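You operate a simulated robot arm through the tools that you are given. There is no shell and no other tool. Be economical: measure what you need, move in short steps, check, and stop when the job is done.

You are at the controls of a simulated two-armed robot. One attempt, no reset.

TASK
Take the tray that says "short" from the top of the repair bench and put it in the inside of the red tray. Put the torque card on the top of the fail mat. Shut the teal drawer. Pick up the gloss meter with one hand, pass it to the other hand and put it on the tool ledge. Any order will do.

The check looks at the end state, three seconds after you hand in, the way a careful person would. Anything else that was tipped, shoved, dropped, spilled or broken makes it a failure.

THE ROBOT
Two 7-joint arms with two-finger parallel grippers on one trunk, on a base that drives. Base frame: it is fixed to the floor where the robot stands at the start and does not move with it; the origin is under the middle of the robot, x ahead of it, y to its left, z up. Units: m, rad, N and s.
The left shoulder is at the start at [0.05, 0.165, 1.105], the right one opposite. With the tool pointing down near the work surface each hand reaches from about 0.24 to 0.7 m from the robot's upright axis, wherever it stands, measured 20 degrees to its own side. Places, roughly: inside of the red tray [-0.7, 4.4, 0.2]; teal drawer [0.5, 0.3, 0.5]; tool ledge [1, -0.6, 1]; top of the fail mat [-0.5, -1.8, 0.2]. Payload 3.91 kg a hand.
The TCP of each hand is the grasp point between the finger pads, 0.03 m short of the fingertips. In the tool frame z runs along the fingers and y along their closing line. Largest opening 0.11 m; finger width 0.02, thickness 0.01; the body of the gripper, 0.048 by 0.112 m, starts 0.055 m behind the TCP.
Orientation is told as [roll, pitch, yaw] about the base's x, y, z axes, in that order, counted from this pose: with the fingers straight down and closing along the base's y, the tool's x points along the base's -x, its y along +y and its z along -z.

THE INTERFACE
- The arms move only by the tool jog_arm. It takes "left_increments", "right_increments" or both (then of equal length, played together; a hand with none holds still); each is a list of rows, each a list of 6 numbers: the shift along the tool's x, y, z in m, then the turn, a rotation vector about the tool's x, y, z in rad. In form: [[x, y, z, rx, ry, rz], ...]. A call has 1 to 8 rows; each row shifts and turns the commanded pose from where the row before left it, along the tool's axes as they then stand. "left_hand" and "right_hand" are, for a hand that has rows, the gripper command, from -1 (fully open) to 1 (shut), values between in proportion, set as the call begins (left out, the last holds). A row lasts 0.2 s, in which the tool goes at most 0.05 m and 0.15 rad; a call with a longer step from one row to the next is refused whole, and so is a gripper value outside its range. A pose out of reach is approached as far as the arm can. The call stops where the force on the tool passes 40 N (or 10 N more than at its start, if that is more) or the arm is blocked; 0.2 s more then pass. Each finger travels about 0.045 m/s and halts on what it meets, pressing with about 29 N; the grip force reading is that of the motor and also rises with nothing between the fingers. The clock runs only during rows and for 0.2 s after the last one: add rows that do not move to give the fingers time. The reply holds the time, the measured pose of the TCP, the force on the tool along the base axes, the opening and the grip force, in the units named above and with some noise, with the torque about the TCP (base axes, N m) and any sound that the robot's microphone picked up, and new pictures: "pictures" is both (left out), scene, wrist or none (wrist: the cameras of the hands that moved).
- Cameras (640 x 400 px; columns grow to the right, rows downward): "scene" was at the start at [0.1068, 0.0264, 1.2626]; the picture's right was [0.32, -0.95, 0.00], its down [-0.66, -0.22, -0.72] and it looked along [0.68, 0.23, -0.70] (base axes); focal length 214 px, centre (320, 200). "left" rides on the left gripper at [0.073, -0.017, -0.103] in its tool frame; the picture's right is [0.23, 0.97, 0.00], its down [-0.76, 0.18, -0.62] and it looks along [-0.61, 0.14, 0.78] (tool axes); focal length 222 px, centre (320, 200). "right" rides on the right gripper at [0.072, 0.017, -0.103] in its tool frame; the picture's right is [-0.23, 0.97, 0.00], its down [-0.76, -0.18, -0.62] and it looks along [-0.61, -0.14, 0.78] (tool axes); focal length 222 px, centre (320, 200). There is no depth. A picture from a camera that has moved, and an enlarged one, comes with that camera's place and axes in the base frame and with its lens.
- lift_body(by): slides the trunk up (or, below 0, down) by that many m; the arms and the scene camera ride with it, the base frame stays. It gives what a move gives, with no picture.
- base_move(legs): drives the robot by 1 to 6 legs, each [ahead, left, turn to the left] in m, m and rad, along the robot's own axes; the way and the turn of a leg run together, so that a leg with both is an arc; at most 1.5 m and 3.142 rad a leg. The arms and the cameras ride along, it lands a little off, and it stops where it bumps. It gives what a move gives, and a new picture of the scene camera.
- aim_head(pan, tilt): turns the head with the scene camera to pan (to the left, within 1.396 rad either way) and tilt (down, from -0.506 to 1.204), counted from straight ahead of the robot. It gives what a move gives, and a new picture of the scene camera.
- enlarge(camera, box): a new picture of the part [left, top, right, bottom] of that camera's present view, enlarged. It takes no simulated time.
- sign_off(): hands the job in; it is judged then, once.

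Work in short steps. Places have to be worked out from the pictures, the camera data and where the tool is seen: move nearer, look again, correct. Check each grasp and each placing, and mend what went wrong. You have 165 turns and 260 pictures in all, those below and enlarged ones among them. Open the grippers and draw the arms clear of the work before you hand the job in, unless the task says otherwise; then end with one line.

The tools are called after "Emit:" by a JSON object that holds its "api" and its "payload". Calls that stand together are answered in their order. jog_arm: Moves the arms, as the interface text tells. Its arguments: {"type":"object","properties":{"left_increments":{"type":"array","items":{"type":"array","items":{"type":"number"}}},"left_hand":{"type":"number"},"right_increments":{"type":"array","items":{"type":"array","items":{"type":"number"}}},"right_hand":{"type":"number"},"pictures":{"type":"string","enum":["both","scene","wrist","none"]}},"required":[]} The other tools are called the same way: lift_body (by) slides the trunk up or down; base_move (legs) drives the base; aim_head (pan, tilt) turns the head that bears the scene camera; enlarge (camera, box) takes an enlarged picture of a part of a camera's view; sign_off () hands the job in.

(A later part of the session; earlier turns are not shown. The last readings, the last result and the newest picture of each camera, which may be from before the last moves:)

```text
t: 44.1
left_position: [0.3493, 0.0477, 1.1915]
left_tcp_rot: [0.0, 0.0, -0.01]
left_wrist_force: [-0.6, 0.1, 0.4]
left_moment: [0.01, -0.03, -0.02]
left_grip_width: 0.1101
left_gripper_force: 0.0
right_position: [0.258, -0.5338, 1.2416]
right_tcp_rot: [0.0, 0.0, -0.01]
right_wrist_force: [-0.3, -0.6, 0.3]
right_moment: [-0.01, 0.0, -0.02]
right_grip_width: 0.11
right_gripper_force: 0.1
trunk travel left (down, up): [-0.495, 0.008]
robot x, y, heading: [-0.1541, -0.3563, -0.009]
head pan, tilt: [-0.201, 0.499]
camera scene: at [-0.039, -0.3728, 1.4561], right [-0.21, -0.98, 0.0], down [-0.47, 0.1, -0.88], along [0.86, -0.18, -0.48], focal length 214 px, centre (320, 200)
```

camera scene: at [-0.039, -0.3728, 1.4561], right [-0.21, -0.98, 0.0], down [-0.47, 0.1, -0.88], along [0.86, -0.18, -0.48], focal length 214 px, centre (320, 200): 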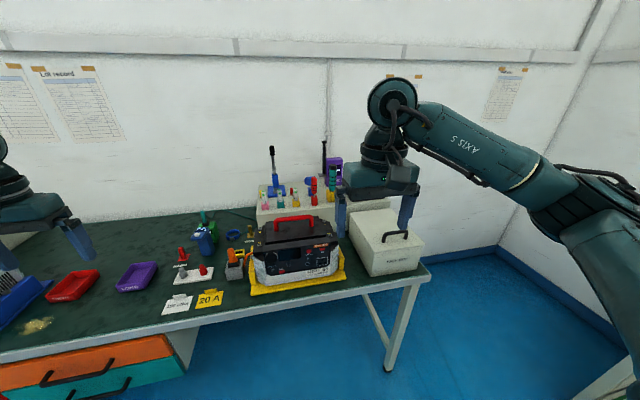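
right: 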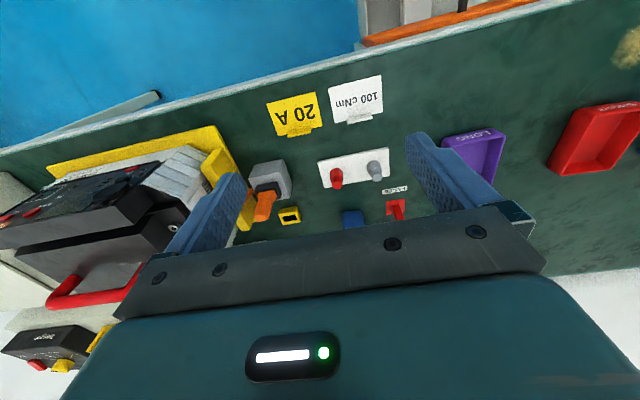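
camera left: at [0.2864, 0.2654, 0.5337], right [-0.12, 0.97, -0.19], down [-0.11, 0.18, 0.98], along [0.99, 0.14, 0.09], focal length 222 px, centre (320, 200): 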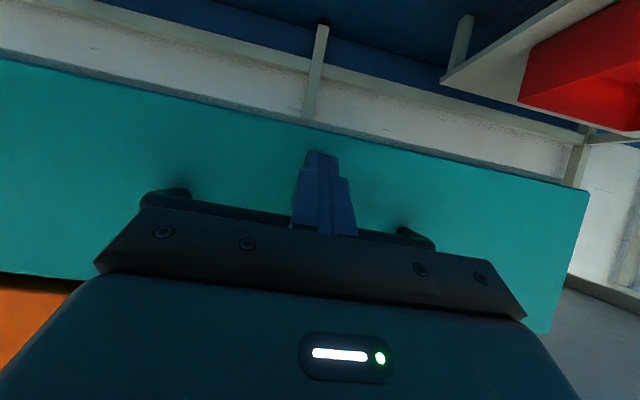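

Emit:
{"api": "enlarge", "payload": {"camera": "scene", "box": [160, 140, 360, 310]}}

Emit:
{"api": "enlarge", "payload": {"camera": "scene", "box": [240, 140, 360, 230]}}

```text
2.35 times, centred on (260, 225) of scene
camera zoom: at [-0.039, -0.3728, 1.4561], right [-0.21, -0.98, 0.0], down [-0.47, 0.1, -0.88], along [0.86, -0.18, -0.48], focal length 505 px, centre (461, 141)
```

zoom: 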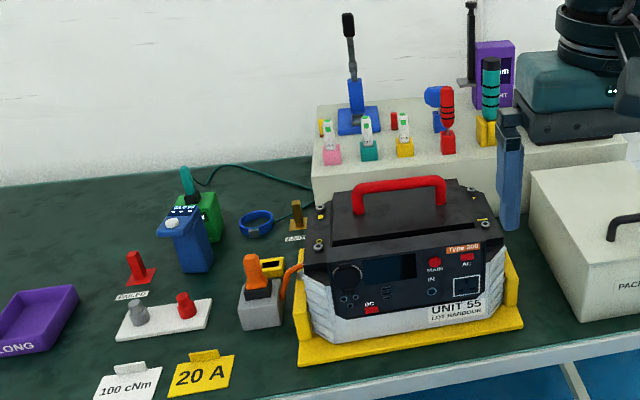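

```text
4.44 times, centred on (300, 185) of scene
camera zoom: at [-0.039, -0.3728, 1.4561], right [-0.21, -0.98, 0.0], down [-0.47, 0.1, -0.88], along [0.86, -0.18, -0.48], focal length 953 px, centre (409, 267)
```

zoom: 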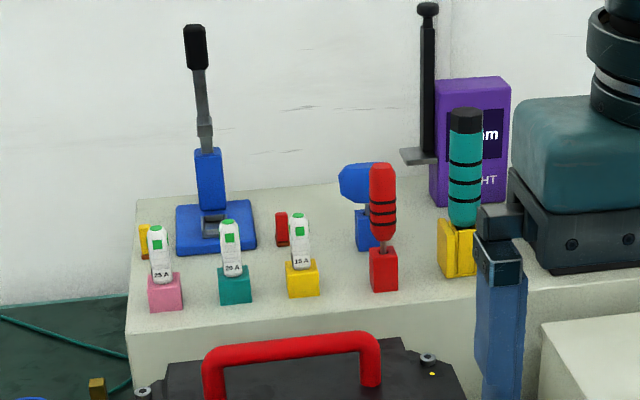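

The right hand hides the right end of the ledge. I'll move it aside and drive closer for a second view.

Emit:
{"api": "jog_arm", "payload": {"right_increments": [[0, -0.045, 0, 0, 0, 0], [0, -0.045, 0, 0, 0, 0], [0, -0.045, 0, 0, 0, 0], [0, -0.045, 0, 0, 0, 0]], "pictures": "none"}}

Emit:
{"api": "base_move", "payload": {"legs": [[0.15, 0, 0]]}}

Emit:
{"api": "enlarge", "payload": {"camera": "scene", "box": [220, 100, 460, 250]}}

```text
t: 45.1
left_position: [0.3485, 0.0463, 1.1925]
left_tcp_rot: [0.0, 0.0, -0.009]
left_wrist_force: [-0.2, -0.2, -0.4]
left_moment: [0.02, 0.02, 0.01]
left_grip_width: 0.1098
left_gripper_force: 0.1
right_position: [0.2536, -0.7162, 1.2409]
right_tcp_rot: [0.003, -0.004, -0.007]
right_wrist_force: [0.6, -0.5, 0.2]
right_moment: [0.03, 0.01, 0.02]
right_grip_width: 0.1098
right_gripper_force: 0.1
trunk travel left (down, up): [-0.495, 0.008]
robot x, y, heading: [-0.1569, -0.353, -0.014]
head pan, tilt: [-0.201, 0.499]
```

```text
t: 46.5
left_position: [0.4998, 0.0467, 1.1911]
left_tcp_rot: [0.0, -0.001, -0.007]
left_wrist_force: [-0.3, -0.6, -0.5]
left_moment: [0.03, 0.03, -0.01]
left_grip_width: 0.1099
left_gripper_force: 0.0
right_position: [0.4083, -0.7145, 1.2401]
right_tcp_rot: [0.0, 0.001, -0.009]
right_wrist_force: [0.7, -0.5, 0.9]
right_moment: [-0.03, 0.0, 0.03]
right_grip_width: 0.11
right_gripper_force: 0.1
trunk travel left (down, up): [-0.495, 0.008]
robot x, y, heading: [-0.0082, -0.3558, -0.007]
head pan, tilt: [-0.201, 0.499]
camera scene: at [0.1129, -0.3739, 1.456], right [-0.21, -0.98, 0.0], down [-0.47, 0.1, -0.88], along [0.86, -0.18, -0.48], focal length 214 px, centre (320, 200)
```

scene: 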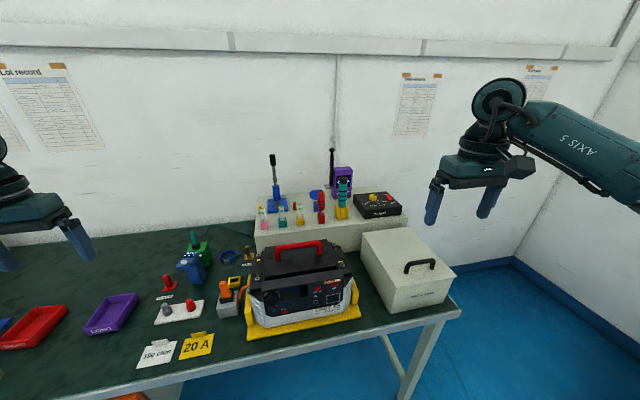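

```text
2.67 times, centred on (340, 175) of scene
camera zoom: at [0.1129, -0.3739, 1.456], right [-0.21, -0.98, 0.0], down [-0.47, 0.1, -0.88], along [0.86, -0.18, -0.48], focal length 572 px, centre (267, 267)
```

zoom: 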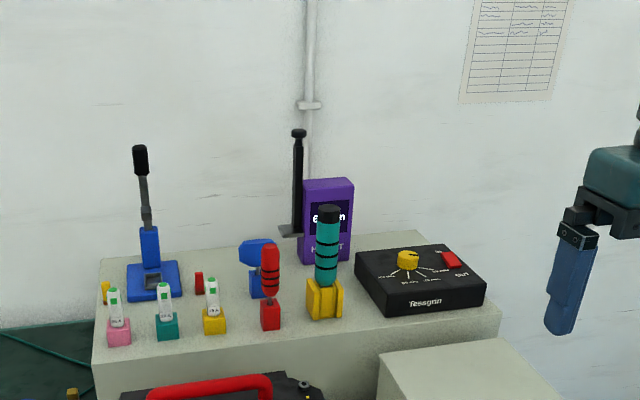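

The ledge top is at about z=0.976, spanning x 0.756–1.05 and y −0.27 to −0.88. It's crowded; the best gap is between the 15 A block and the red holder at about [0.82, −0.48]. I'll look at the meter and the ledge through the wrist cameras.

Emit:
{"api": "jog_arm", "payload": {"left_increments": [[0, -0.03, 0, 0, 0, 0], [0, -0.03, 0, 0, 0, 0], [0, -0.03, 0, 0, 0, 0]], "right_increments": [[-0.035, 0.035, 0, 0, 0, 0], [-0.035, 0.035, 0, 0, 0, 0], [-0.035, 0.035, 0, 0, 0, 0]], "pictures": "wrist"}}

```text
t: 47.3
left_position: [0.4991, -0.0445, 1.1918]
left_tcp_rot: [0.0, 0.001, -0.007]
left_wrist_force: [-0.5, 0.2, 0.3]
left_moment: [-0.02, 0.05, 0.01]
left_grip_width: 0.1101
left_gripper_force: 0.1
right_position: [0.5138, -0.6139, 1.2394]
right_tcp_rot: [0.0, 0.0, -0.009]
right_wrist_force: [-0.3, 0.1, -1.0]
right_moment: [-0.01, 0.0, -0.02]
right_grip_width: 0.1104
right_gripper_force: 0.1
trunk travel left (down, up): [-0.495, 0.008]
robot x, y, heading: [-0.0084, -0.3563, -0.004]
head pan, tilt: [-0.201, 0.499]
camera right: at [0.4423, -0.5964, 1.3453], right [0.24, 0.97, 0.0], down [0.76, -0.18, 0.62], along [0.61, -0.15, -0.78], focal length 222 px, centre (320, 200)
camera left: at [0.4259, -0.0593, 1.2953], right [-0.22, 0.98, 0.0], down [0.76, 0.17, 0.62], along [0.61, 0.14, -0.78], focal length 222 px, centre (320, 200)
```

right: 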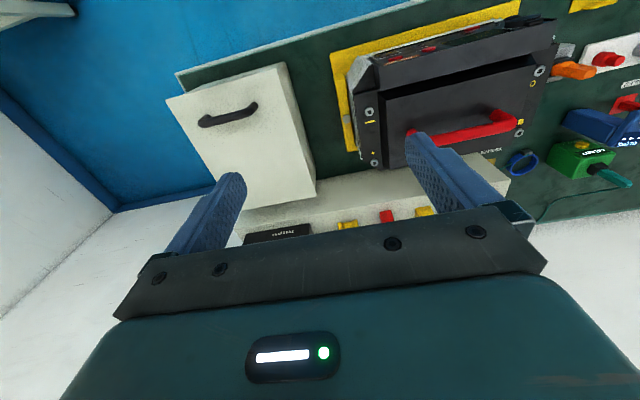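
left: 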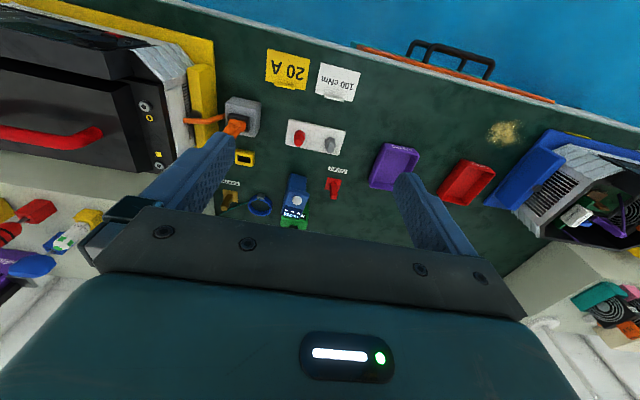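

Emit:
{"api": "enlarge", "payload": {"camera": "left", "box": [200, 110, 360, 230]}}

Emit:
{"api": "enlarge", "payload": {"camera": "right", "box": [240, 150, 440, 250]}}

Emit:
{"api": "enlarge", "payload": {"camera": "scene", "box": [140, 220, 270, 310]}}

```text
3.33 times, centred on (280, 170) of left
camera zoom: at [0.4259, -0.0593, 1.2953], right [-0.22, 0.98, 0.0], down [0.76, 0.17, 0.62], along [0.61, 0.14, -0.78], focal length 740 px, centre (453, 300)
```

zoom: 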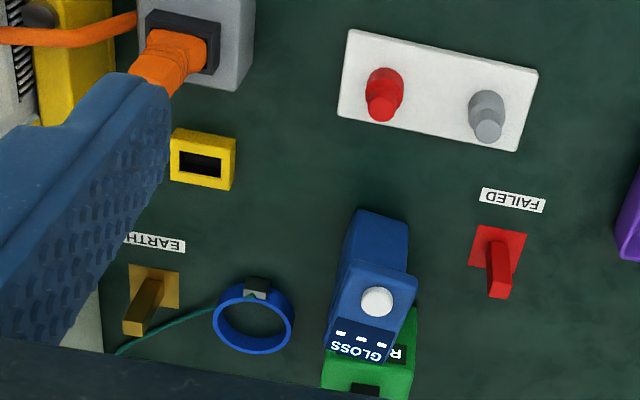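

```text
3.20 times, centred on (340, 200) of right
camera zoom: at [0.4423, -0.5964, 1.3453], right [0.24, 0.97, 0.0], down [0.76, -0.18, 0.62], along [0.61, -0.15, -0.78], focal length 711 px, centre (256, 200)
```

zoom: 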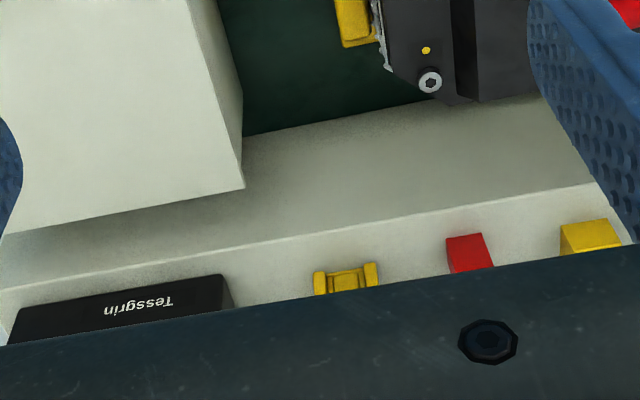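

```text
4.44 times, centred on (205, 265) of scene
camera zoom: at [0.1131, -0.3735, 1.4559], right [-0.21, -0.98, 0.0], down [-0.47, 0.1, -0.88], along [0.86, -0.18, -0.48], focal length 953 px, centre (831, -89)
```

zoom: 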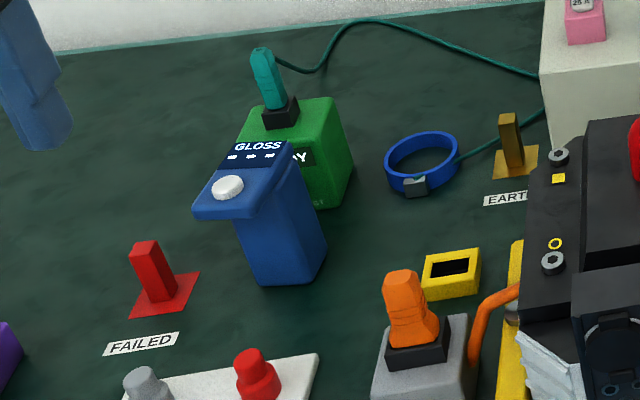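

The meter has a column of about 4×3 cm with a wider slanted head on top, 12 cm tall overall. Free ledge space lies behind the fuse blocks, at about [0.865, −0.34]. I need to know how close the robot can get, so I'll look straight down first.

Emit:
{"api": "aim_head", "payload": {"pan": 0.0, "tilt": 1.2}}

```text
t: 48.4
left_position: [0.4978, -0.0424, 1.1929]
left_tcp_rot: [0.001, -0.001, -0.007]
left_wrist_force: [0.6, 0.2, -0.2]
left_moment: [-0.01, -0.01, 0.0]
left_grip_width: 0.1101
left_gripper_force: 0.1
right_position: [0.5139, -0.6153, 1.2412]
right_tcp_rot: [0.0, -0.002, -0.007]
right_wrist_force: [0.5, 0.3, -0.7]
right_moment: [-0.01, 0.01, 0.04]
right_grip_width: 0.1101
right_gripper_force: 0.2
trunk travel left (down, up): [-0.495, 0.008]
robot x, y, heading: [-0.0064, -0.3521, -0.004]
head pan, tilt: [0.0, 1.201]
camera scene: at [0.0789, -0.3555, 1.4024], right [-0.01, -1.0, 0.0], down [-0.93, 0.01, -0.36], along [0.36, 0.0, -0.93], focal length 214 px, centre (320, 200)
```

scene: 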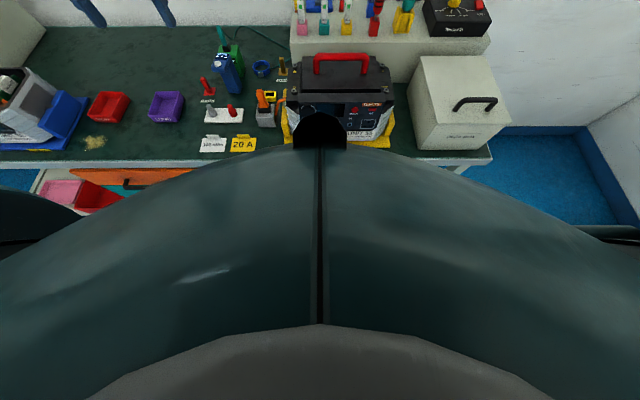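

The chest overhangs above bench height, so only the base matters. I'll try a small 0.1 m step ahead.

Emit:
{"api": "base_move", "payload": {"legs": [[0.1, 0.02, 0]]}}

```text
t: 49.5
left_position: [0.5972, -0.0243, 1.1933]
left_tcp_rot: [-0.001, 0.001, -0.007]
left_wrist_force: [0.5, -1.0, -0.4]
left_moment: [-0.02, 0.04, 0.01]
left_grip_width: 0.1101
left_gripper_force: 0.1
right_position: [0.6116, -0.5956, 1.2403]
right_tcp_rot: [0.0, 0.0, -0.009]
right_wrist_force: [0.3, 0.4, -0.5]
right_moment: [0.02, 0.0, 0.03]
right_grip_width: 0.1098
right_gripper_force: 0.0
trunk travel left (down, up): [-0.495, 0.008]
robot x, y, heading: [0.092, -0.3363, -0.008]
head pan, tilt: [0.0, 1.201]
camera scene: at [0.1774, -0.3362, 1.4023], right [-0.01, -1.0, 0.0], down [-0.93, 0.01, -0.36], along [0.36, 0.0, -0.93], focal length 214 px, centre (320, 200)
```

scene: 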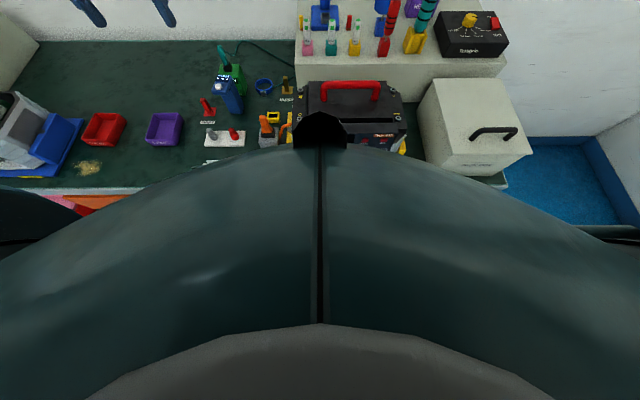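

No bump. Another step ahead, with the same caution.

Emit:
{"api": "base_move", "payload": {"legs": [[0.09, 0.06, 0.008]]}}

Emit:
{"api": "enlarge", "payload": {"camera": "scene", "box": [180, 0, 480, 150]}}

```text
t: 50.7
left_position: [0.6818, 0.0377, 1.1929]
left_tcp_rot: [0.0, -0.001, 0.001]
left_wrist_force: [-0.3, 0.1, -1.2]
left_moment: [-0.01, 0.02, 0.01]
left_grip_width: 0.11
left_gripper_force: 0.1
right_position: [0.7017, -0.5308, 1.2402]
right_tcp_rot: [-0.002, 0.001, 0.002]
right_wrist_force: [-0.3, 0.1, -0.5]
right_moment: [-0.02, 0.0, 0.03]
right_grip_width: 0.1102
right_gripper_force: 0.1
trunk travel left (down, up): [-0.495, 0.008]
robot x, y, heading: [0.1776, -0.2738, 0.0]
head pan, tilt: [0.0, 1.201]
camera scene: at [0.2652, -0.2767, 1.4024], right [0.0, -1.0, 0.0], down [-0.93, 0.0, -0.36], along [0.36, 0.0, -0.93], focal length 214 px, centre (320, 200)
```

scene: 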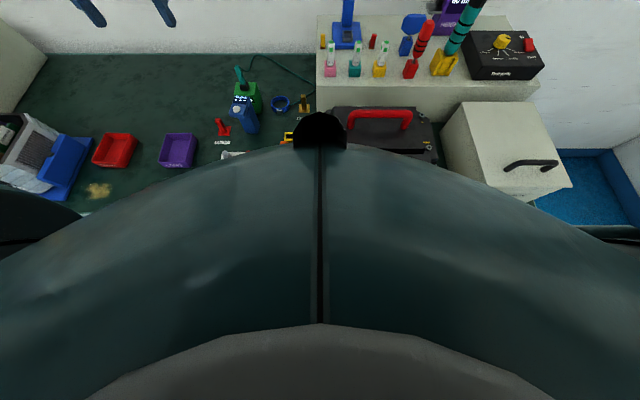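

```text
2.13 times, centred on (330, 75) of scene
camera zoom: at [0.2652, -0.2767, 1.4024], right [0.0, -1.0, 0.0], down [-0.93, 0.0, -0.36], along [0.36, 0.0, -0.93], focal length 458 px, centre (299, 467)
```

zoom: 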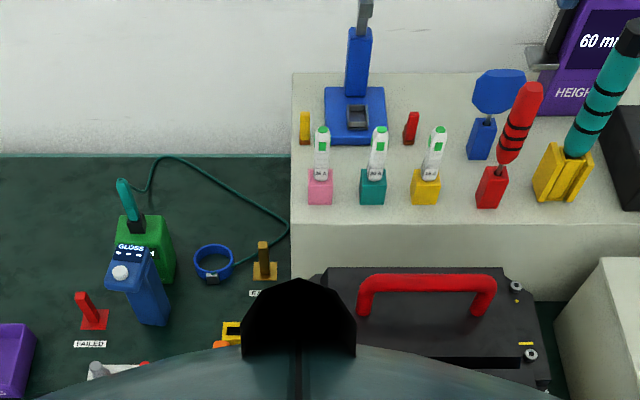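

The robot fits at x≈0.18 with no bump, so the ledge is reachable top-down. The gap behind the fuse blocks at about [0.865, −0.337] is free.

For the meter:
1. The left hand picks it top-down and sets it down in the open back area of the bench.
2. The left hand re-grips it low from the side and passes it to the right hand, which takes the top.

First I'll tuck the right arm back, lower the trunk slightly and bring the left hand above the meter.

Emit:
{"api": "jog_arm", "payload": {"left_increments": [[-0.019, -0.02, 0, 0, 0, 0.05], [-0.019, -0.02, 0, 0, 0, 0.05], [-0.019, -0.02, 0, 0, 0, 0.05], [-0.018, -0.02, 0, 0, 0, 0.05]], "right_increments": [[0.045, 0, 0, 0, 0, 0], [0.045, 0, 0, 0, 0, 0], [0.045, 0, 0, 0, 0, 0], [0.045, 0, 0, 0, 0, 0]], "pictures": "none"}}

Emit:
{"api": "lift_body", "payload": {"by": -0.12}}

Emit:
{"api": "enlarge", "payload": {"camera": "left", "box": [160, 50, 480, 250]}}

Emit:
{"api": "aim_head", "payload": {"pan": 0.3, "tilt": 0.8}}

```text
t: 51.7
left_position: [0.7403, -0.043, 1.1913]
left_tcp_rot: [0.001, 0.0, -0.197]
left_wrist_force: [-0.6, -0.2, -0.1]
left_moment: [0.04, -0.03, -0.05]
left_grip_width: 0.1098
left_gripper_force: 0.1
left hand out of reach, approached as far as the arm can: row 4
right_position: [0.5205, -0.5302, 1.2383]
right_tcp_rot: [0.0, -0.002, 0.0]
right_wrist_force: [-0.2, -0.5, 1.1]
right_moment: [0.0, -0.01, -0.02]
right_grip_width: 0.1102
right_gripper_force: 0.1
trunk travel left (down, up): [-0.495, 0.008]
robot x, y, heading: [0.1788, -0.2768, -0.001]
head pan, tilt: [0.0, 1.201]
```

```text
t: 53.2
left_position: [0.7407, -0.0423, 1.071]
left_tcp_rot: [-0.002, -0.001, -0.198]
left_wrist_force: [0.3, -0.9, -0.4]
left_moment: [-0.01, 0.02, -0.03]
left_grip_width: 0.1102
left_gripper_force: 0.0
right_position: [0.5222, -0.5302, 1.1186]
right_tcp_rot: [-0.002, -0.001, 0.002]
right_wrist_force: [0.5, 0.0, 0.4]
right_moment: [0.01, -0.03, 0.01]
right_grip_width: 0.1103
right_gripper_force: 0.1
trunk travel left (down, up): [-0.375, 0.128]
robot x, y, heading: [0.1793, -0.279, 0.0]
head pan, tilt: [0.0, 1.201]
```

```text
2.00 times, centred on (320, 150) of left
camera zoom: at [0.6645, -0.0445, 1.1742], right [-0.03, 1.0, 0.0], down [0.78, 0.03, 0.62], along [0.62, 0.02, -0.78], focal length 444 px, centre (320, 300)
```

zoom: 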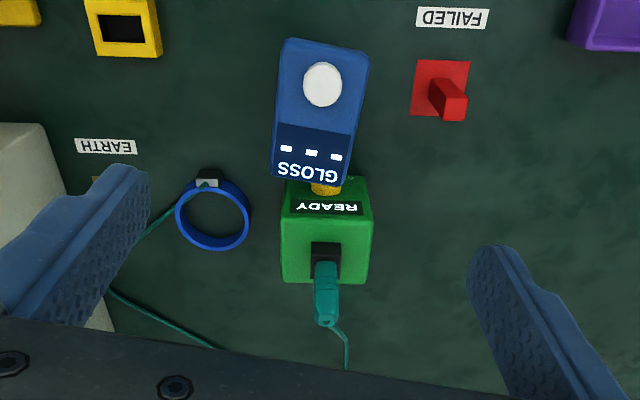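

```text
t: 54.1
left_position: [0.7402, -0.0419, 1.0723]
left_tcp_rot: [0.0, -0.002, -0.196]
left_wrist_force: [0.1, 0.4, 0.3]
left_moment: [-0.01, -0.01, -0.01]
left_grip_width: 0.1102
left_gripper_force: 0.1
right_position: [0.5219, -0.5298, 1.1186]
right_tcp_rot: [0.0, -0.001, 0.003]
right_wrist_force: [0.3, 0.5, 0.3]
right_moment: [-0.01, 0.02, 0.02]
right_grip_width: 0.1103
right_gripper_force: 0.0
trunk travel left (down, up): [-0.375, 0.128]
robot x, y, heading: [0.1773, -0.2809, 0.004]
head pan, tilt: [0.3, 0.799]
camera scene: at [0.2858, -0.2532, 1.31], right [0.3, -0.96, 0.0], down [-0.69, -0.21, -0.7], along [0.67, 0.21, -0.72], focal length 214 px, centre (320, 200)
```

scene: 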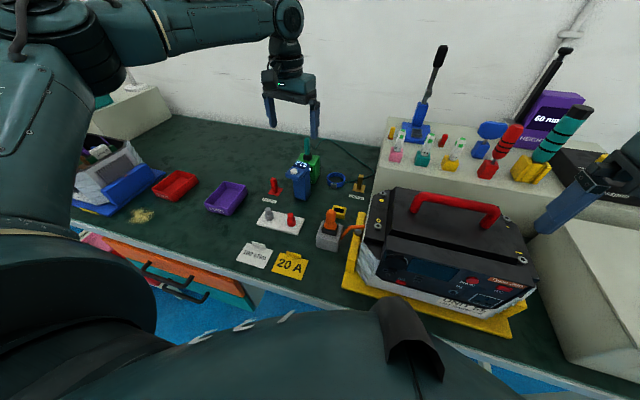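

The head is centred at about (0.739, −0.044), yaw −0.18, aligned with the hand. I'll shift 1 cm forward over the column, descend to z≈0.905 and close.

Emit:
{"api": "jog_arm", "payload": {"left_increments": [[-0.008, -0.001, 0.042, 0, 0, 0], [0, 0, 0.042, 0, 0, 0], [0, 0, 0.042, 0, 0, 0], [0, 0, 0.041, 0, 0, 0]], "pictures": "wrist"}}

```text
t: 55.1
left_position: [0.7109, -0.0237, 0.9186]
left_tcp_rot: [-0.003, -0.002, -0.198]
left_wrist_force: [-0.6, 0.3, -0.3]
left_moment: [0.0, -0.04, -0.01]
left_grip_width: 0.11
left_gripper_force: 0.1
left hand out of reach, approached as far as the arm can: row 1, 2, 3, 4
right_position: [0.5212, -0.5297, 1.1192]
right_tcp_rot: [0.0, -0.002, 0.003]
right_wrist_force: [0.2, -0.4, 0.4]
right_moment: [0.03, 0.0, 0.02]
right_grip_width: 0.1101
right_gripper_force: 0.0
trunk travel left (down, up): [-0.375, 0.128]
robot x, y, heading: [0.1775, -0.2763, 0.001]
head pan, tilt: [0.3, 0.799]
camera left: at [0.6347, -0.0253, 1.022], right [-0.03, 1.0, 0.0], down [0.78, 0.03, 0.63], along [0.63, 0.02, -0.78], focal length 222 px, centre (320, 200)
```

left: 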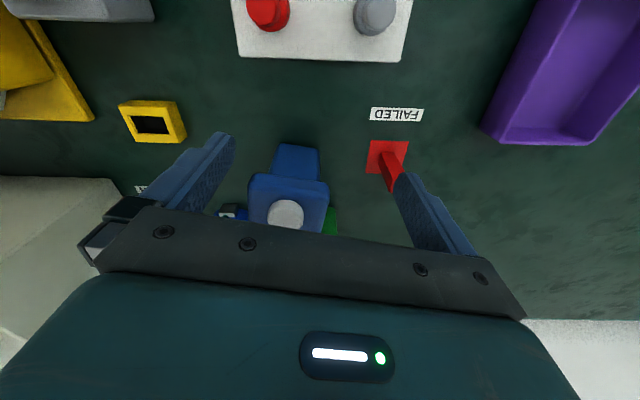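

The arm's reach ended short. I'll raise the hand, nudge the base forward 6 cm, and retry.

Emit:
{"api": "jog_arm", "payload": {"left_increments": [[0, 0, -0.04, 0, 0, 0], [0, 0, -0.04, 0, 0, 0]], "pictures": "none"}}

Emit:
{"api": "base_move", "payload": {"legs": [[0.06, 0, 0]]}}

```text
t: 55.7
left_position: [0.7104, -0.0262, 0.9951]
left_tcp_rot: [0.0, -0.002, -0.198]
left_wrist_force: [-0.1, -0.7, 0.5]
left_moment: [0.02, -0.01, -0.01]
left_grip_width: 0.1099
left_gripper_force: 0.1
right_position: [0.5206, -0.5295, 1.1192]
right_tcp_rot: [-0.001, 0.0, 0.002]
right_wrist_force: [-0.3, -1.3, -1.0]
right_moment: [0.0, 0.0, -0.03]
right_grip_width: 0.1102
right_gripper_force: 0.1
trunk travel left (down, up): [-0.375, 0.128]
robot x, y, heading: [0.1818, -0.2785, 0.002]
head pan, tilt: [0.3, 0.799]
```

```text
t: 56.7
left_position: [0.772, -0.0271, 0.9956]
left_tcp_rot: [0.0, -0.001, -0.2]
left_wrist_force: [0.6, -0.1, 0.0]
left_moment: [0.03, 0.03, 0.02]
left_grip_width: 0.1101
left_gripper_force: 0.1
right_position: [0.5827, -0.531, 1.1173]
right_tcp_rot: [0.0, -0.001, -0.001]
right_wrist_force: [0.3, -0.5, 0.5]
right_moment: [-0.02, 0.0, 0.0]
right_grip_width: 0.1102
right_gripper_force: 0.0
trunk travel left (down, up): [-0.375, 0.128]
robot x, y, heading: [0.2382, -0.276, -0.001]
head pan, tilt: [0.3, 0.799]
camera scene: at [0.3467, -0.2532, 1.31], right [0.3, -0.96, 0.0], down [-0.69, -0.21, -0.7], along [0.67, 0.21, -0.72], focal length 214 px, centre (320, 200)
```

scene: 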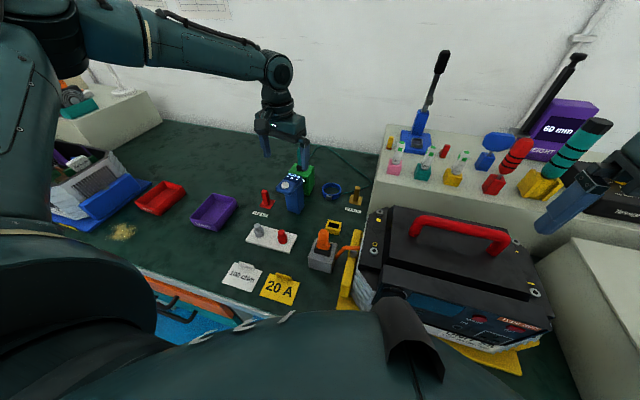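

Now I'll correct to (0.748, −0.046) and descend to z 0.905.

Emit:
{"api": "jog_arm", "payload": {"left_increments": [[0.0197, -0.0234, 0, 0, 0, 0], [0, 0, 0.03, 0, 0, 0], [0, 0, 0.03, 0, 0, 0], [0, 0, 0.03, 0, 0, 0]], "pictures": "wrist"}}

```text
t: 57.7
left_position: [0.7474, -0.0453, 0.9048]
left_tcp_rot: [0.001, -0.004, -0.198]
left_wrist_force: [-0.3, -0.6, -0.1]
left_moment: [-0.03, 0.02, -0.01]
left_grip_width: 0.1099
left_gripper_force: 0.1
right_position: [0.5813, -0.531, 1.1189]
right_tcp_rot: [-0.001, 0.0, 0.001]
right_wrist_force: [0.0, 0.2, -0.4]
right_moment: [0.0, 0.03, -0.03]
right_grip_width: 0.1102
right_gripper_force: 0.1
trunk travel left (down, up): [-0.375, 0.128]
robot x, y, heading: [0.2398, -0.2746, -0.003]
head pan, tilt: [0.3, 0.799]
camera left: at [0.6709, -0.0475, 1.0075], right [-0.03, 1.0, 0.0], down [0.78, 0.02, 0.63], along [0.62, 0.02, -0.78], focal length 222 px, centre (320, 200)
```

left: 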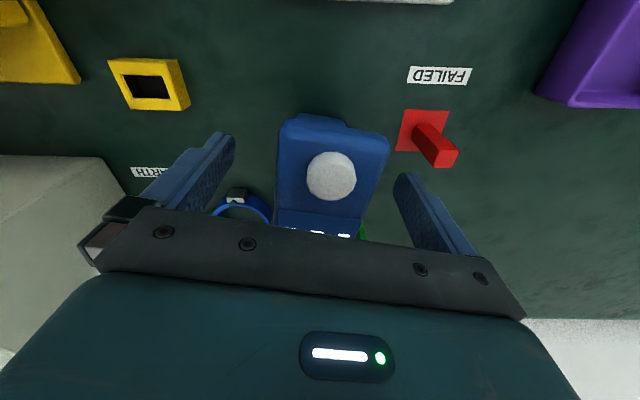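

The meter is about 5 mm to the +y side of the TCP. I'll correct that and close.

Emit:
{"api": "jog_arm", "payload": {"left_increments": [[0, 0.005, 0, 0, 0, 0]], "pictures": "none"}}

Emit:
{"api": "jog_arm", "payload": {"left_increments": [[0, 0, 0, 0, 0, 0], [0, 0, 0, 0, 0, 0], [0, 0, 0, 0, 0, 0], [0, 0, 0, 0, 0, 0], [0, 0, 0, 0, 0, 0]], "left_hand": 1, "pictures": "wrist"}}

```text
t: 58.1
left_position: [0.7477, -0.0402, 0.905]
left_tcp_rot: [0.0, 0.0, -0.2]
left_wrist_force: [0.1, -0.1, -0.5]
left_moment: [0.0, 0.0, 0.0]
left_grip_width: 0.11
left_gripper_force: 0.0
right_position: [0.5812, -0.5307, 1.1183]
right_tcp_rot: [-0.001, -0.002, 0.0]
right_wrist_force: [-0.5, -0.4, 0.4]
right_moment: [0.01, 0.02, -0.01]
right_grip_width: 0.1101
right_gripper_force: 0.1
trunk travel left (down, up): [-0.375, 0.128]
robot x, y, heading: [0.2381, -0.2801, 0.0]
head pan, tilt: [0.3, 0.799]
```

```text
t: 59.3
left_position: [0.7481, -0.0403, 0.9054]
left_tcp_rot: [0.0, 0.0, -0.199]
left_wrist_force: [0.1, -1.8, 0.9]
left_moment: [-0.15, 0.1, -0.01]
left_grip_width: 0.0458
left_gripper_force: 29.9
right_position: [0.5799, -0.53, 1.1185]
right_tcp_rot: [-0.001, -0.001, 0.0]
right_wrist_force: [0.3, -0.2, -0.4]
right_moment: [-0.05, 0.02, -0.04]
right_grip_width: 0.11
right_gripper_force: 0.0
trunk travel left (down, up): [-0.375, 0.128]
robot x, y, heading: [0.2359, -0.2772, 0.003]
head pan, tilt: [0.3, 0.799]
camera left: at [0.6716, -0.0427, 1.0085], right [-0.03, 1.0, 0.0], down [0.78, 0.02, 0.62], along [0.62, 0.02, -0.78], focal length 222 px, centre (320, 200)
```

left: 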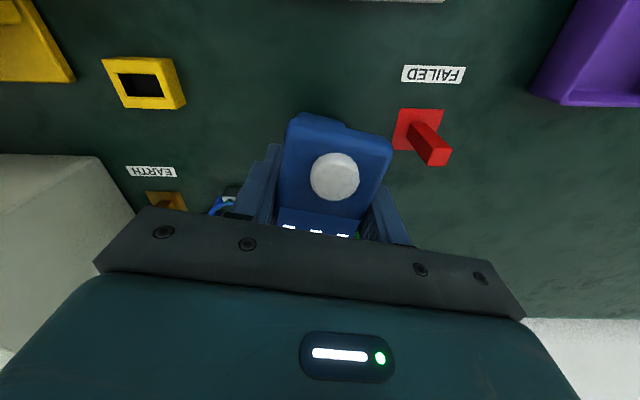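

Gripped at 0.046 m. I'll lift, then slide the base left to carry the meter to the open back area.

Emit:
{"api": "jog_arm", "payload": {"left_increments": [[0, 0, -0.03, 0, 0, 0], [0, 0, -0.04, 0, 0, 0], [0, 0, -0.04, 0, 0, 0], [0, 0, -0.04, 0, 0, 0]], "pictures": "none"}}

Emit:
{"api": "base_move", "payload": {"legs": [[0, 0.25, 0]]}}

```text
t: 60.3
left_position: [0.7453, -0.0436, 1.0564]
left_tcp_rot: [-0.001, -0.001, -0.198]
left_wrist_force: [0.0, 0.4, -2.1]
left_moment: [-0.01, 0.0, 0.07]
left_grip_width: 0.0461
left_gripper_force: 29.0
right_position: [0.5813, -0.5309, 1.1189]
right_tcp_rot: [0.0, -0.001, 0.0]
right_wrist_force: [-0.4, 0.5, -0.7]
right_moment: [-0.01, 0.02, 0.02]
right_grip_width: 0.11
right_gripper_force: 0.1
trunk travel left (down, up): [-0.375, 0.128]
robot x, y, heading: [0.2384, -0.2769, -0.001]
head pan, tilt: [0.3, 0.799]
```

```text
t: 61.6
left_position: [0.7481, 0.0696, 1.0543]
left_tcp_rot: [0.002, 0.002, -0.208]
left_wrist_force: [-0.6, -0.7, -2.8]
left_moment: [0.02, 0.0, -0.02]
left_grip_width: 0.0459
left_gripper_force: 29.1
right_position: [0.5749, -0.4162, 1.1185]
right_tcp_rot: [0.0, -0.003, -0.014]
right_wrist_force: [-0.2, -0.1, -0.3]
right_moment: [0.05, 0.0, 0.01]
right_grip_width: 0.11
right_gripper_force: 0.0
trunk travel left (down, up): [-0.375, 0.128]
robot x, y, heading: [0.2363, -0.1561, -0.016]
head pan, tilt: [0.3, 0.799]
stopped in leg 1: the robot was blocked; the commanded pose is now the measured one
camera scene: at [0.3446, -0.1379, 1.3102], right [0.28, -0.96, 0.0], down [-0.69, -0.2, -0.7], along [0.67, 0.2, -0.72], focal length 214 px, centre (320, 200)
```

scene: 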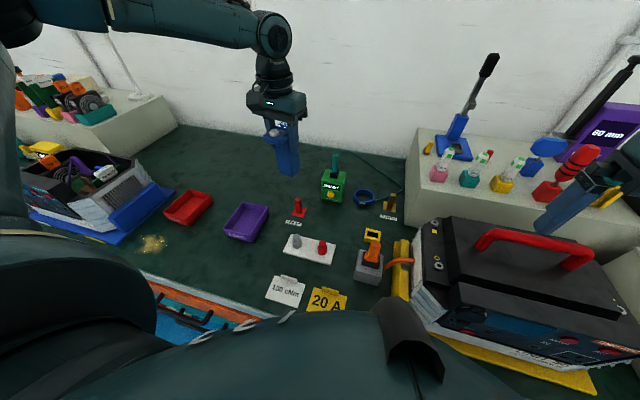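

The base met the drawer cabinet under the bench, so it can't go further left at this depth. The arm can still reach (0.775, 0.135), which is an open spot. I'll move there and raise the right hand out of the way.

Emit:
{"api": "jog_arm", "payload": {"left_increments": [[-0.004, 0.023, 0, 0, 0, 0], [-0.004, 0.023, 0, 0, 0, 0], [-0.004, 0.023, 0, 0, 0, 0]], "right_increments": [[0.03, -0.03, -0.02, 0, 0, 0], [0.03, -0.03, -0.02, 0, 0, 0], [0.03, -0.03, -0.02, 0, 0, 0]], "pictures": "none"}}

Emit:
{"api": "base_move", "payload": {"legs": [[0, -0.03, 0.016]]}}

Emit:
{"api": "aim_head", "payload": {"pan": 0.55, "tilt": 0.75}}

```text
t: 62.4
left_position: [0.7746, 0.1362, 1.0517]
left_tcp_rot: [0.0, 0.005, -0.209]
left_wrist_force: [0.8, 0.6, -2.3]
left_moment: [0.02, 0.03, -0.02]
left_grip_width: 0.0459
left_gripper_force: 28.8
right_position: [0.4919, -0.4955, 1.1534]
right_tcp_rot: [0.003, 0.104, -0.008]
right_wrist_force: [-0.2, -0.7, 1.4]
right_moment: [0.06, -0.03, 0.01]
right_grip_width: 0.11
right_gripper_force: 0.0
right hand out of reach, approached as far as the arm can: row 3
trunk travel left (down, up): [-0.375, 0.128]
robot x, y, heading: [0.244, -0.1571, -0.015]
head pan, tilt: [0.3, 0.799]
```

```text
t: 63.3
left_position: [0.7692, 0.1132, 1.0523]
left_tcp_rot: [-0.001, 0.001, -0.194]
left_wrist_force: [0.3, 0.3, -1.2]
left_moment: [0.02, 0.02, -0.04]
left_grip_width: 0.0457
left_gripper_force: 28.7
right_position: [0.4941, -0.5232, 1.1742]
right_tcp_rot: [0.002, -0.001, 0.003]
right_wrist_force: [-0.8, -0.2, -0.5]
right_moment: [0.03, -0.01, -0.03]
right_grip_width: 0.11
right_gripper_force: 0.0
trunk travel left (down, up): [-0.375, 0.128]
robot x, y, heading: [0.2391, -0.1913, 0.002]
head pan, tilt: [0.3, 0.799]
camera scene: at [0.3443, -0.1652, 1.3101], right [0.3, -0.95, 0.0], down [-0.68, -0.21, -0.7], along [0.67, 0.21, -0.72], focal length 214 px, centre (320, 200)
```

scene: 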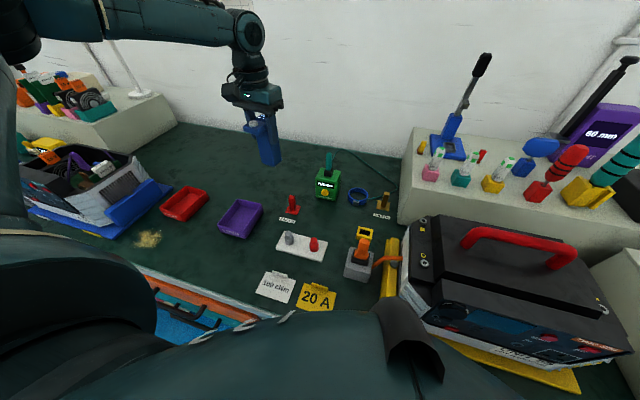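

```text
t: 64.0
left_position: [0.7687, 0.114, 1.0528]
left_tcp_rot: [0.001, 0.002, -0.193]
left_wrist_force: [0.3, -0.3, -1.6]
left_moment: [0.01, -0.04, 0.02]
left_grip_width: 0.0459
left_gripper_force: 28.8
right_position: [0.4953, -0.5231, 1.1749]
right_tcp_rot: [0.001, -0.003, 0.003]
right_wrist_force: [-0.1, 0.0, 0.0]
right_moment: [0.03, 0.0, -0.01]
right_grip_width: 0.1098
right_gripper_force: 0.0
trunk travel left (down, up): [-0.375, 0.128]
robot x, y, heading: [0.2417, -0.1883, 0.002]
head pan, tilt: [0.55, 0.75]
camera scene: at [0.3378, -0.1447, 1.3141], right [0.52, -0.85, 0.0], down [-0.58, -0.36, -0.73], along [0.62, 0.38, -0.68], focal length 214 px, centre (320, 200)
```

scene: 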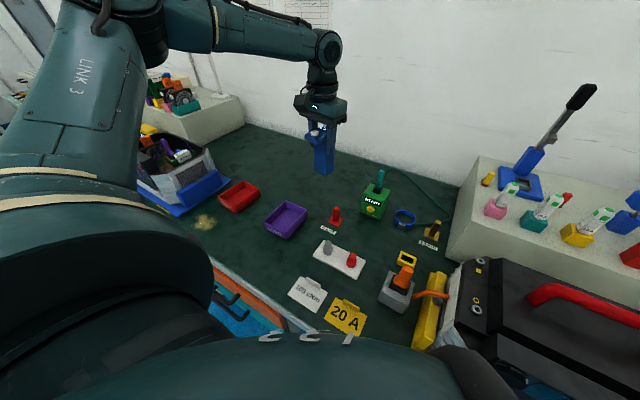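

I'll lower the trunk by 0.1, then jog the last few centimetres until light contact.

Emit:
{"api": "lift_body", "payload": {"by": -0.1}}

Emit:
{"api": "jog_arm", "payload": {"left_increments": [[0, 0, 0.02, 0, 0, 0], [0, 0, 0.015, 0, 0, 0], [0, 0, 0.008, 0, 0, 0], [0, 0, 0.005, 0, 0, 0]], "pictures": "scene"}}

```text
t: 65.4
left_position: [0.7701, 0.1137, 0.953]
left_tcp_rot: [0.001, 0.001, -0.194]
left_wrist_force: [-0.1, -0.6, -1.9]
left_moment: [0.03, -0.01, 0.0]
left_grip_width: 0.0458
left_gripper_force: 28.5
right_position: [0.4934, -0.5236, 1.075]
right_tcp_rot: [0.0, -0.003, 0.003]
right_wrist_force: [0.3, 0.3, 0.0]
right_moment: [0.0, 0.03, -0.01]
right_grip_width: 0.1098
right_gripper_force: 0.0
trunk travel left (down, up): [-0.275, 0.228]
robot x, y, heading: [0.2414, -0.1893, 0.007]
head pan, tilt: [0.55, 0.75]
```

```text
t: 66.4
left_position: [0.7697, 0.1145, 0.9067]
left_tcp_rot: [0.0, -0.001, -0.192]
left_wrist_force: [-1.1, 0.7, 3.5]
left_moment: [0.01, -0.04, 0.03]
left_grip_width: 0.046
left_gripper_force: 28.9
right_position: [0.4948, -0.5227, 1.0762]
right_tcp_rot: [0.0, -0.003, 0.005]
right_wrist_force: [0.1, -0.7, -0.3]
right_moment: [0.01, 0.0, 0.01]
right_grip_width: 0.11
right_gripper_force: 0.1
trunk travel left (down, up): [-0.275, 0.228]
robot x, y, heading: [0.2377, -0.1897, 0.001]
head pan, tilt: [0.55, 0.75]
camera scene: at [0.3372, -0.1449, 1.2143], right [0.52, -0.85, 0.0], down [-0.58, -0.36, -0.73], along [0.62, 0.38, -0.68], focal length 214 px, centre (320, 200)
```

scene: 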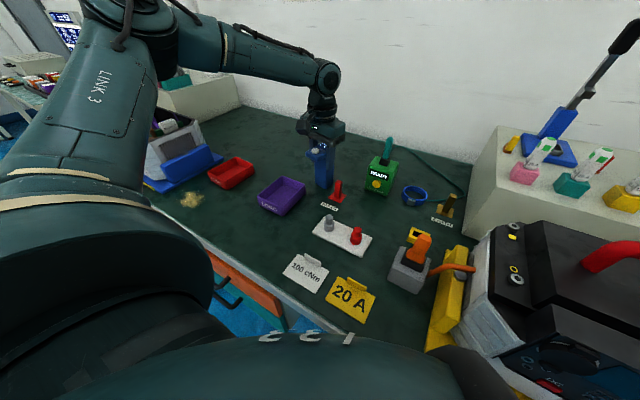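

Light contact confirms it's standing on the bench. I'll release and rise to look.

Emit:
{"api": "jog_arm", "payload": {"left_increments": [[0, 0, 0, 0, 0, 0], [0, 0, 0, 0, 0, 0], [0, 0, 0, 0, 0, 0], [0, 0, -0.03, 0, 0, 0], [0, 0, -0.04, 0, 0, 0], [0, 0, -0.04, 0, 0, 0], [0, 0, -0.04, 0, 0, 0]], "left_hand": -1, "pictures": "both"}}

```text
t: 68.0
left_position: [0.7693, 0.1099, 1.0581]
left_tcp_rot: [-0.001, 0.002, -0.195]
left_wrist_force: [-0.9, -0.3, -0.6]
left_moment: [-0.03, -0.01, -0.01]
left_grip_width: 0.1101
left_gripper_force: 0.0
right_position: [0.4945, -0.523, 1.0757]
right_tcp_rot: [0.001, -0.004, 0.003]
right_wrist_force: [0.1, -0.3, -0.1]
right_moment: [0.01, 0.0, -0.01]
right_grip_width: 0.1099
right_gripper_force: 0.0
trunk travel left (down, up): [-0.275, 0.228]
robot x, y, heading: [0.2401, -0.1889, 0.003]
head pan, tilt: [0.55, 0.75]
camera scene: at [0.3374, -0.145, 1.2141], right [0.52, -0.85, 0.0], down [-0.58, -0.36, -0.73], along [0.62, 0.38, -0.68], focal length 214 px, centre (320, 200)
camera left: at [0.6943, 0.1081, 1.1606], right [-0.04, 1.0, 0.0], down [0.78, 0.03, 0.62], along [0.62, 0.02, -0.78], focal length 222 px, centre (320, 200)
```

scene: 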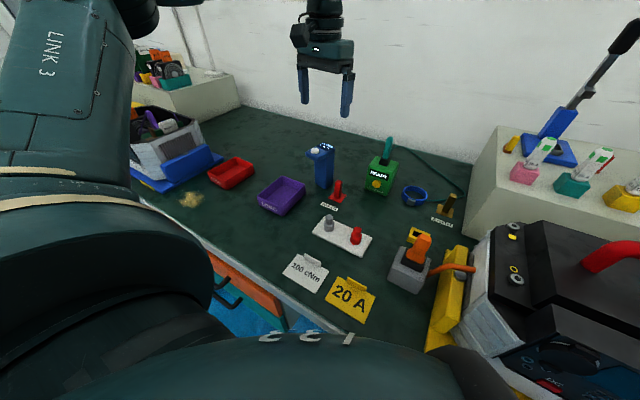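
left: 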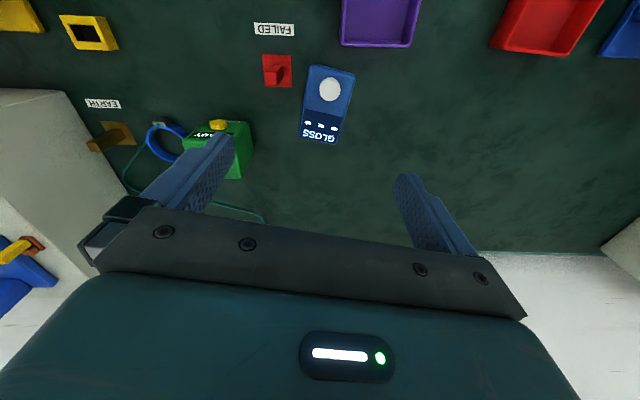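

Emit:
{"api": "enlarge", "payload": {"camera": "scene", "box": [280, 130, 360, 210]}}

Emit:
{"api": "enlarge", "payload": {"camera": "left", "box": [260, 40, 420, 160]}}

```text
5.00 times, centred on (320, 170) of scene
camera zoom: at [0.3374, -0.145, 1.2141], right [0.52, -0.85, 0.0], down [-0.58, -0.36, -0.73], along [0.62, 0.38, -0.68], focal length 1072 px, centre (320, 350)
```

zoom: 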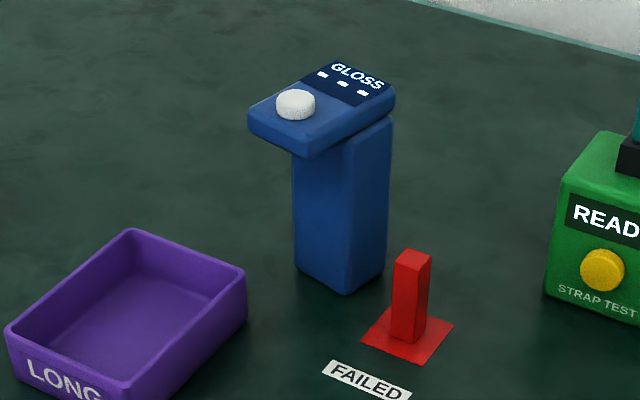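

```text
3.33 times, centred on (340, 100) of left
camera zoom: at [0.6943, 0.1081, 1.1606], right [-0.04, 1.0, 0.0], down [0.78, 0.03, 0.62], along [0.62, 0.02, -0.78], focal length 740 px, centre (253, 533)
```

zoom: 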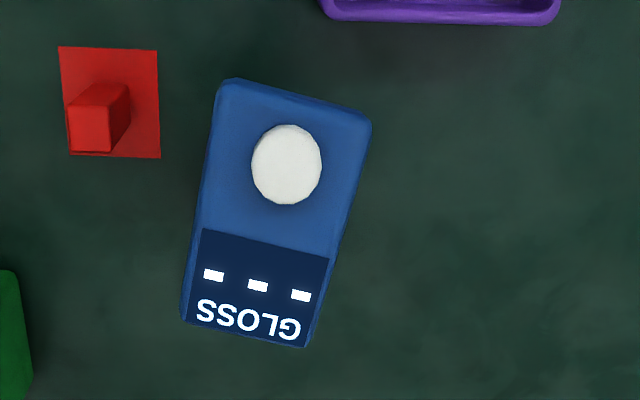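

The meter stands well. Its column is 4×4 cm, centred at (0.785, 0.114). For the pass I want its side facing the robot, so I'll re-grip at the column centre, lift, and turn it about +90°.

Emit:
{"api": "jog_arm", "payload": {"left_increments": [[-0.0146, 0.007, 0, 0, 0, 0], [0, 0, 0.04, 0, 0, 0], [0, 0, 0.04, 0, 0, 0], [0, 0, 0.04, 0, 0, 0], [0, 0, 0.03, 0, 0, 0]], "pictures": "wrist"}}

```text
t: 69.2
left_position: [0.7852, 0.1184, 0.9052]
left_tcp_rot: [0.001, 0.0, -0.192]
left_wrist_force: [-0.3, -0.4, -0.7]
left_moment: [0.0, 0.0, 0.0]
left_grip_width: 0.1101
left_gripper_force: 0.1
right_position: [0.4948, -0.5236, 1.0754]
right_tcp_rot: [0.0, -0.004, 0.002]
right_wrist_force: [0.3, 1.2, -0.3]
right_moment: [0.01, 0.01, -0.01]
right_grip_width: 0.11
right_gripper_force: 0.0
trunk travel left (down, up): [-0.275, 0.228]
robot x, y, heading: [0.2351, -0.1925, 0.003]
head pan, tilt: [0.55, 0.75]
camera left: at [0.7095, 0.1161, 1.008], right [-0.04, 1.0, 0.0], down [0.78, 0.03, 0.62], along [0.62, 0.02, -0.78], focal length 222 px, centre (320, 200)
```

left: 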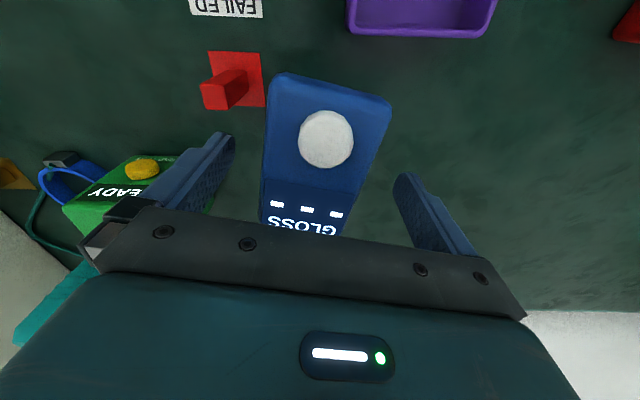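

Aligned. I'll close, lift 0.1 and begin turning.

Emit:
{"api": "jog_arm", "payload": {"left_increments": [[0, 0, 0, 0, 0, 0], [0, 0, 0, 0, 0, 0], [0, 0, 0, 0, 0, 0], [0, 0, 0, 0, 0, 0], [0, 0, 0, 0, 0, 0], [0, 0, -0.03, 0, 0, 0], [0, 0, -0.035, 0, 0, 0], [0, 0, -0.035, 0, 0, 0]], "left_hand": 1, "pictures": "none"}}

Emit:
{"api": "jog_arm", "payload": {"left_increments": [[0, 0, 0, 0, 0, -0.147], [0, 0, 0, 0, 0, -0.147], [0, 0, 0, 0, 0, -0.147], [0, 0, 0, 0, 0, -0.147], [0, 0, 0, 0, 0, -0.147], [0, 0, 0, 0, 0, -0.147]], "pictures": "none"}}

```text
t: 71.0
left_position: [0.7831, 0.1199, 1.0037]
left_tcp_rot: [0.002, 0.004, -0.194]
left_wrist_force: [-0.6, 0.2, -1.2]
left_moment: [0.02, -0.03, 0.02]
left_grip_width: 0.046
left_gripper_force: 28.9
right_position: [0.495, -0.522, 1.0755]
right_tcp_rot: [0.0, -0.003, 0.003]
right_wrist_force: [-0.3, -0.1, 0.2]
right_moment: [0.01, 0.0, -0.02]
right_grip_width: 0.1099
right_gripper_force: 0.2
trunk travel left (down, up): [-0.275, 0.228]
robot x, y, heading: [0.2355, -0.1873, -0.004]
head pan, tilt: [0.55, 0.75]
```

```text
t: 72.4
left_position: [0.7855, 0.1186, 1.0031]
left_tcp_rot: [-0.001, 0.0, 0.693]
left_wrist_force: [0.0, 0.0, -2.8]
left_moment: [0.01, 0.0, -0.04]
left_grip_width: 0.0458
left_gripper_force: 29.1
right_position: [0.4952, -0.5224, 1.0755]
right_tcp_rot: [-0.001, -0.004, 0.003]
right_wrist_force: [0.3, -0.1, 0.5]
right_moment: [-0.04, -0.01, 0.0]
right_grip_width: 0.1101
right_gripper_force: 0.1
trunk travel left (down, up): [-0.275, 0.228]
robot x, y, heading: [0.2388, -0.1861, 0.002]
head pan, tilt: [0.55, 0.75]
```

Emit:
{"api": "jog_arm", "payload": {"left_increments": [[0, 0, 0, 0, 0, -0.147], [0, 0, 0, 0, 0, -0.147], [0, 0, 0, 0, 0, -0.147], [0, 0, 0, 0, 0, -0.147], [0, 0, 0, 0, 0, -0.147], [0, 0, 0, 0, 0, -0.143], [0, 0, 0, 0, 0, 0]], "pictures": "both"}}

```text
t: 74.0
left_position: [0.7851, 0.1182, 1.0036]
left_tcp_rot: [0.002, -0.001, 1.569]
left_wrist_force: [-0.1, 0.5, -0.8]
left_moment: [0.03, -0.01, 0.0]
left_grip_width: 0.0462
left_gripper_force: 29.2
right_position: [0.495, -0.5227, 1.076]
right_tcp_rot: [0.001, -0.003, 0.005]
right_wrist_force: [0.3, 0.2, 1.0]
right_moment: [-0.01, 0.0, 0.03]
right_grip_width: 0.11
right_gripper_force: 0.1
trunk travel left (down, up): [-0.275, 0.228]
robot x, y, heading: [0.2431, -0.188, -0.002]
head pan, tilt: [0.55, 0.75]
camera scene: at [0.3377, -0.1447, 1.2141], right [0.52, -0.85, 0.0], down [-0.58, -0.36, -0.73], along [0.62, 0.38, -0.68], focal length 214 px, centre (320, 200)
camera left: at [0.8003, 0.0462, 1.1076], right [-0.97, -0.23, 0.0], down [-0.18, 0.76, 0.62], along [-0.14, 0.61, -0.78], focal length 222 px, centre (320, 200)
```

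scene: 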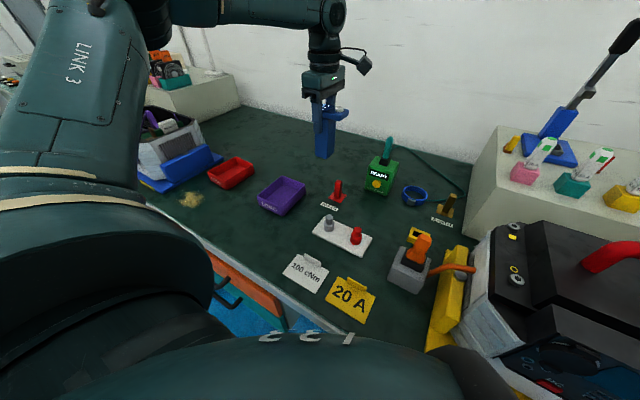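
left: 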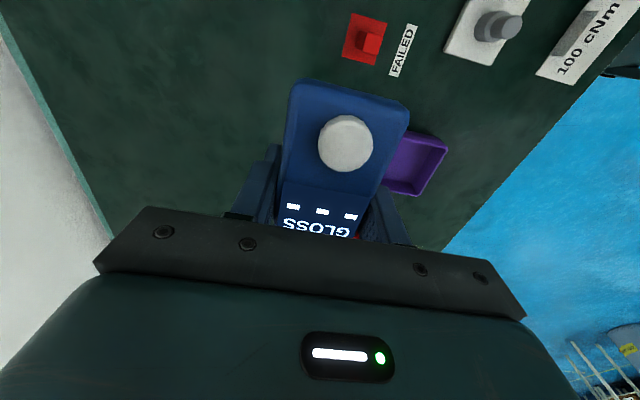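

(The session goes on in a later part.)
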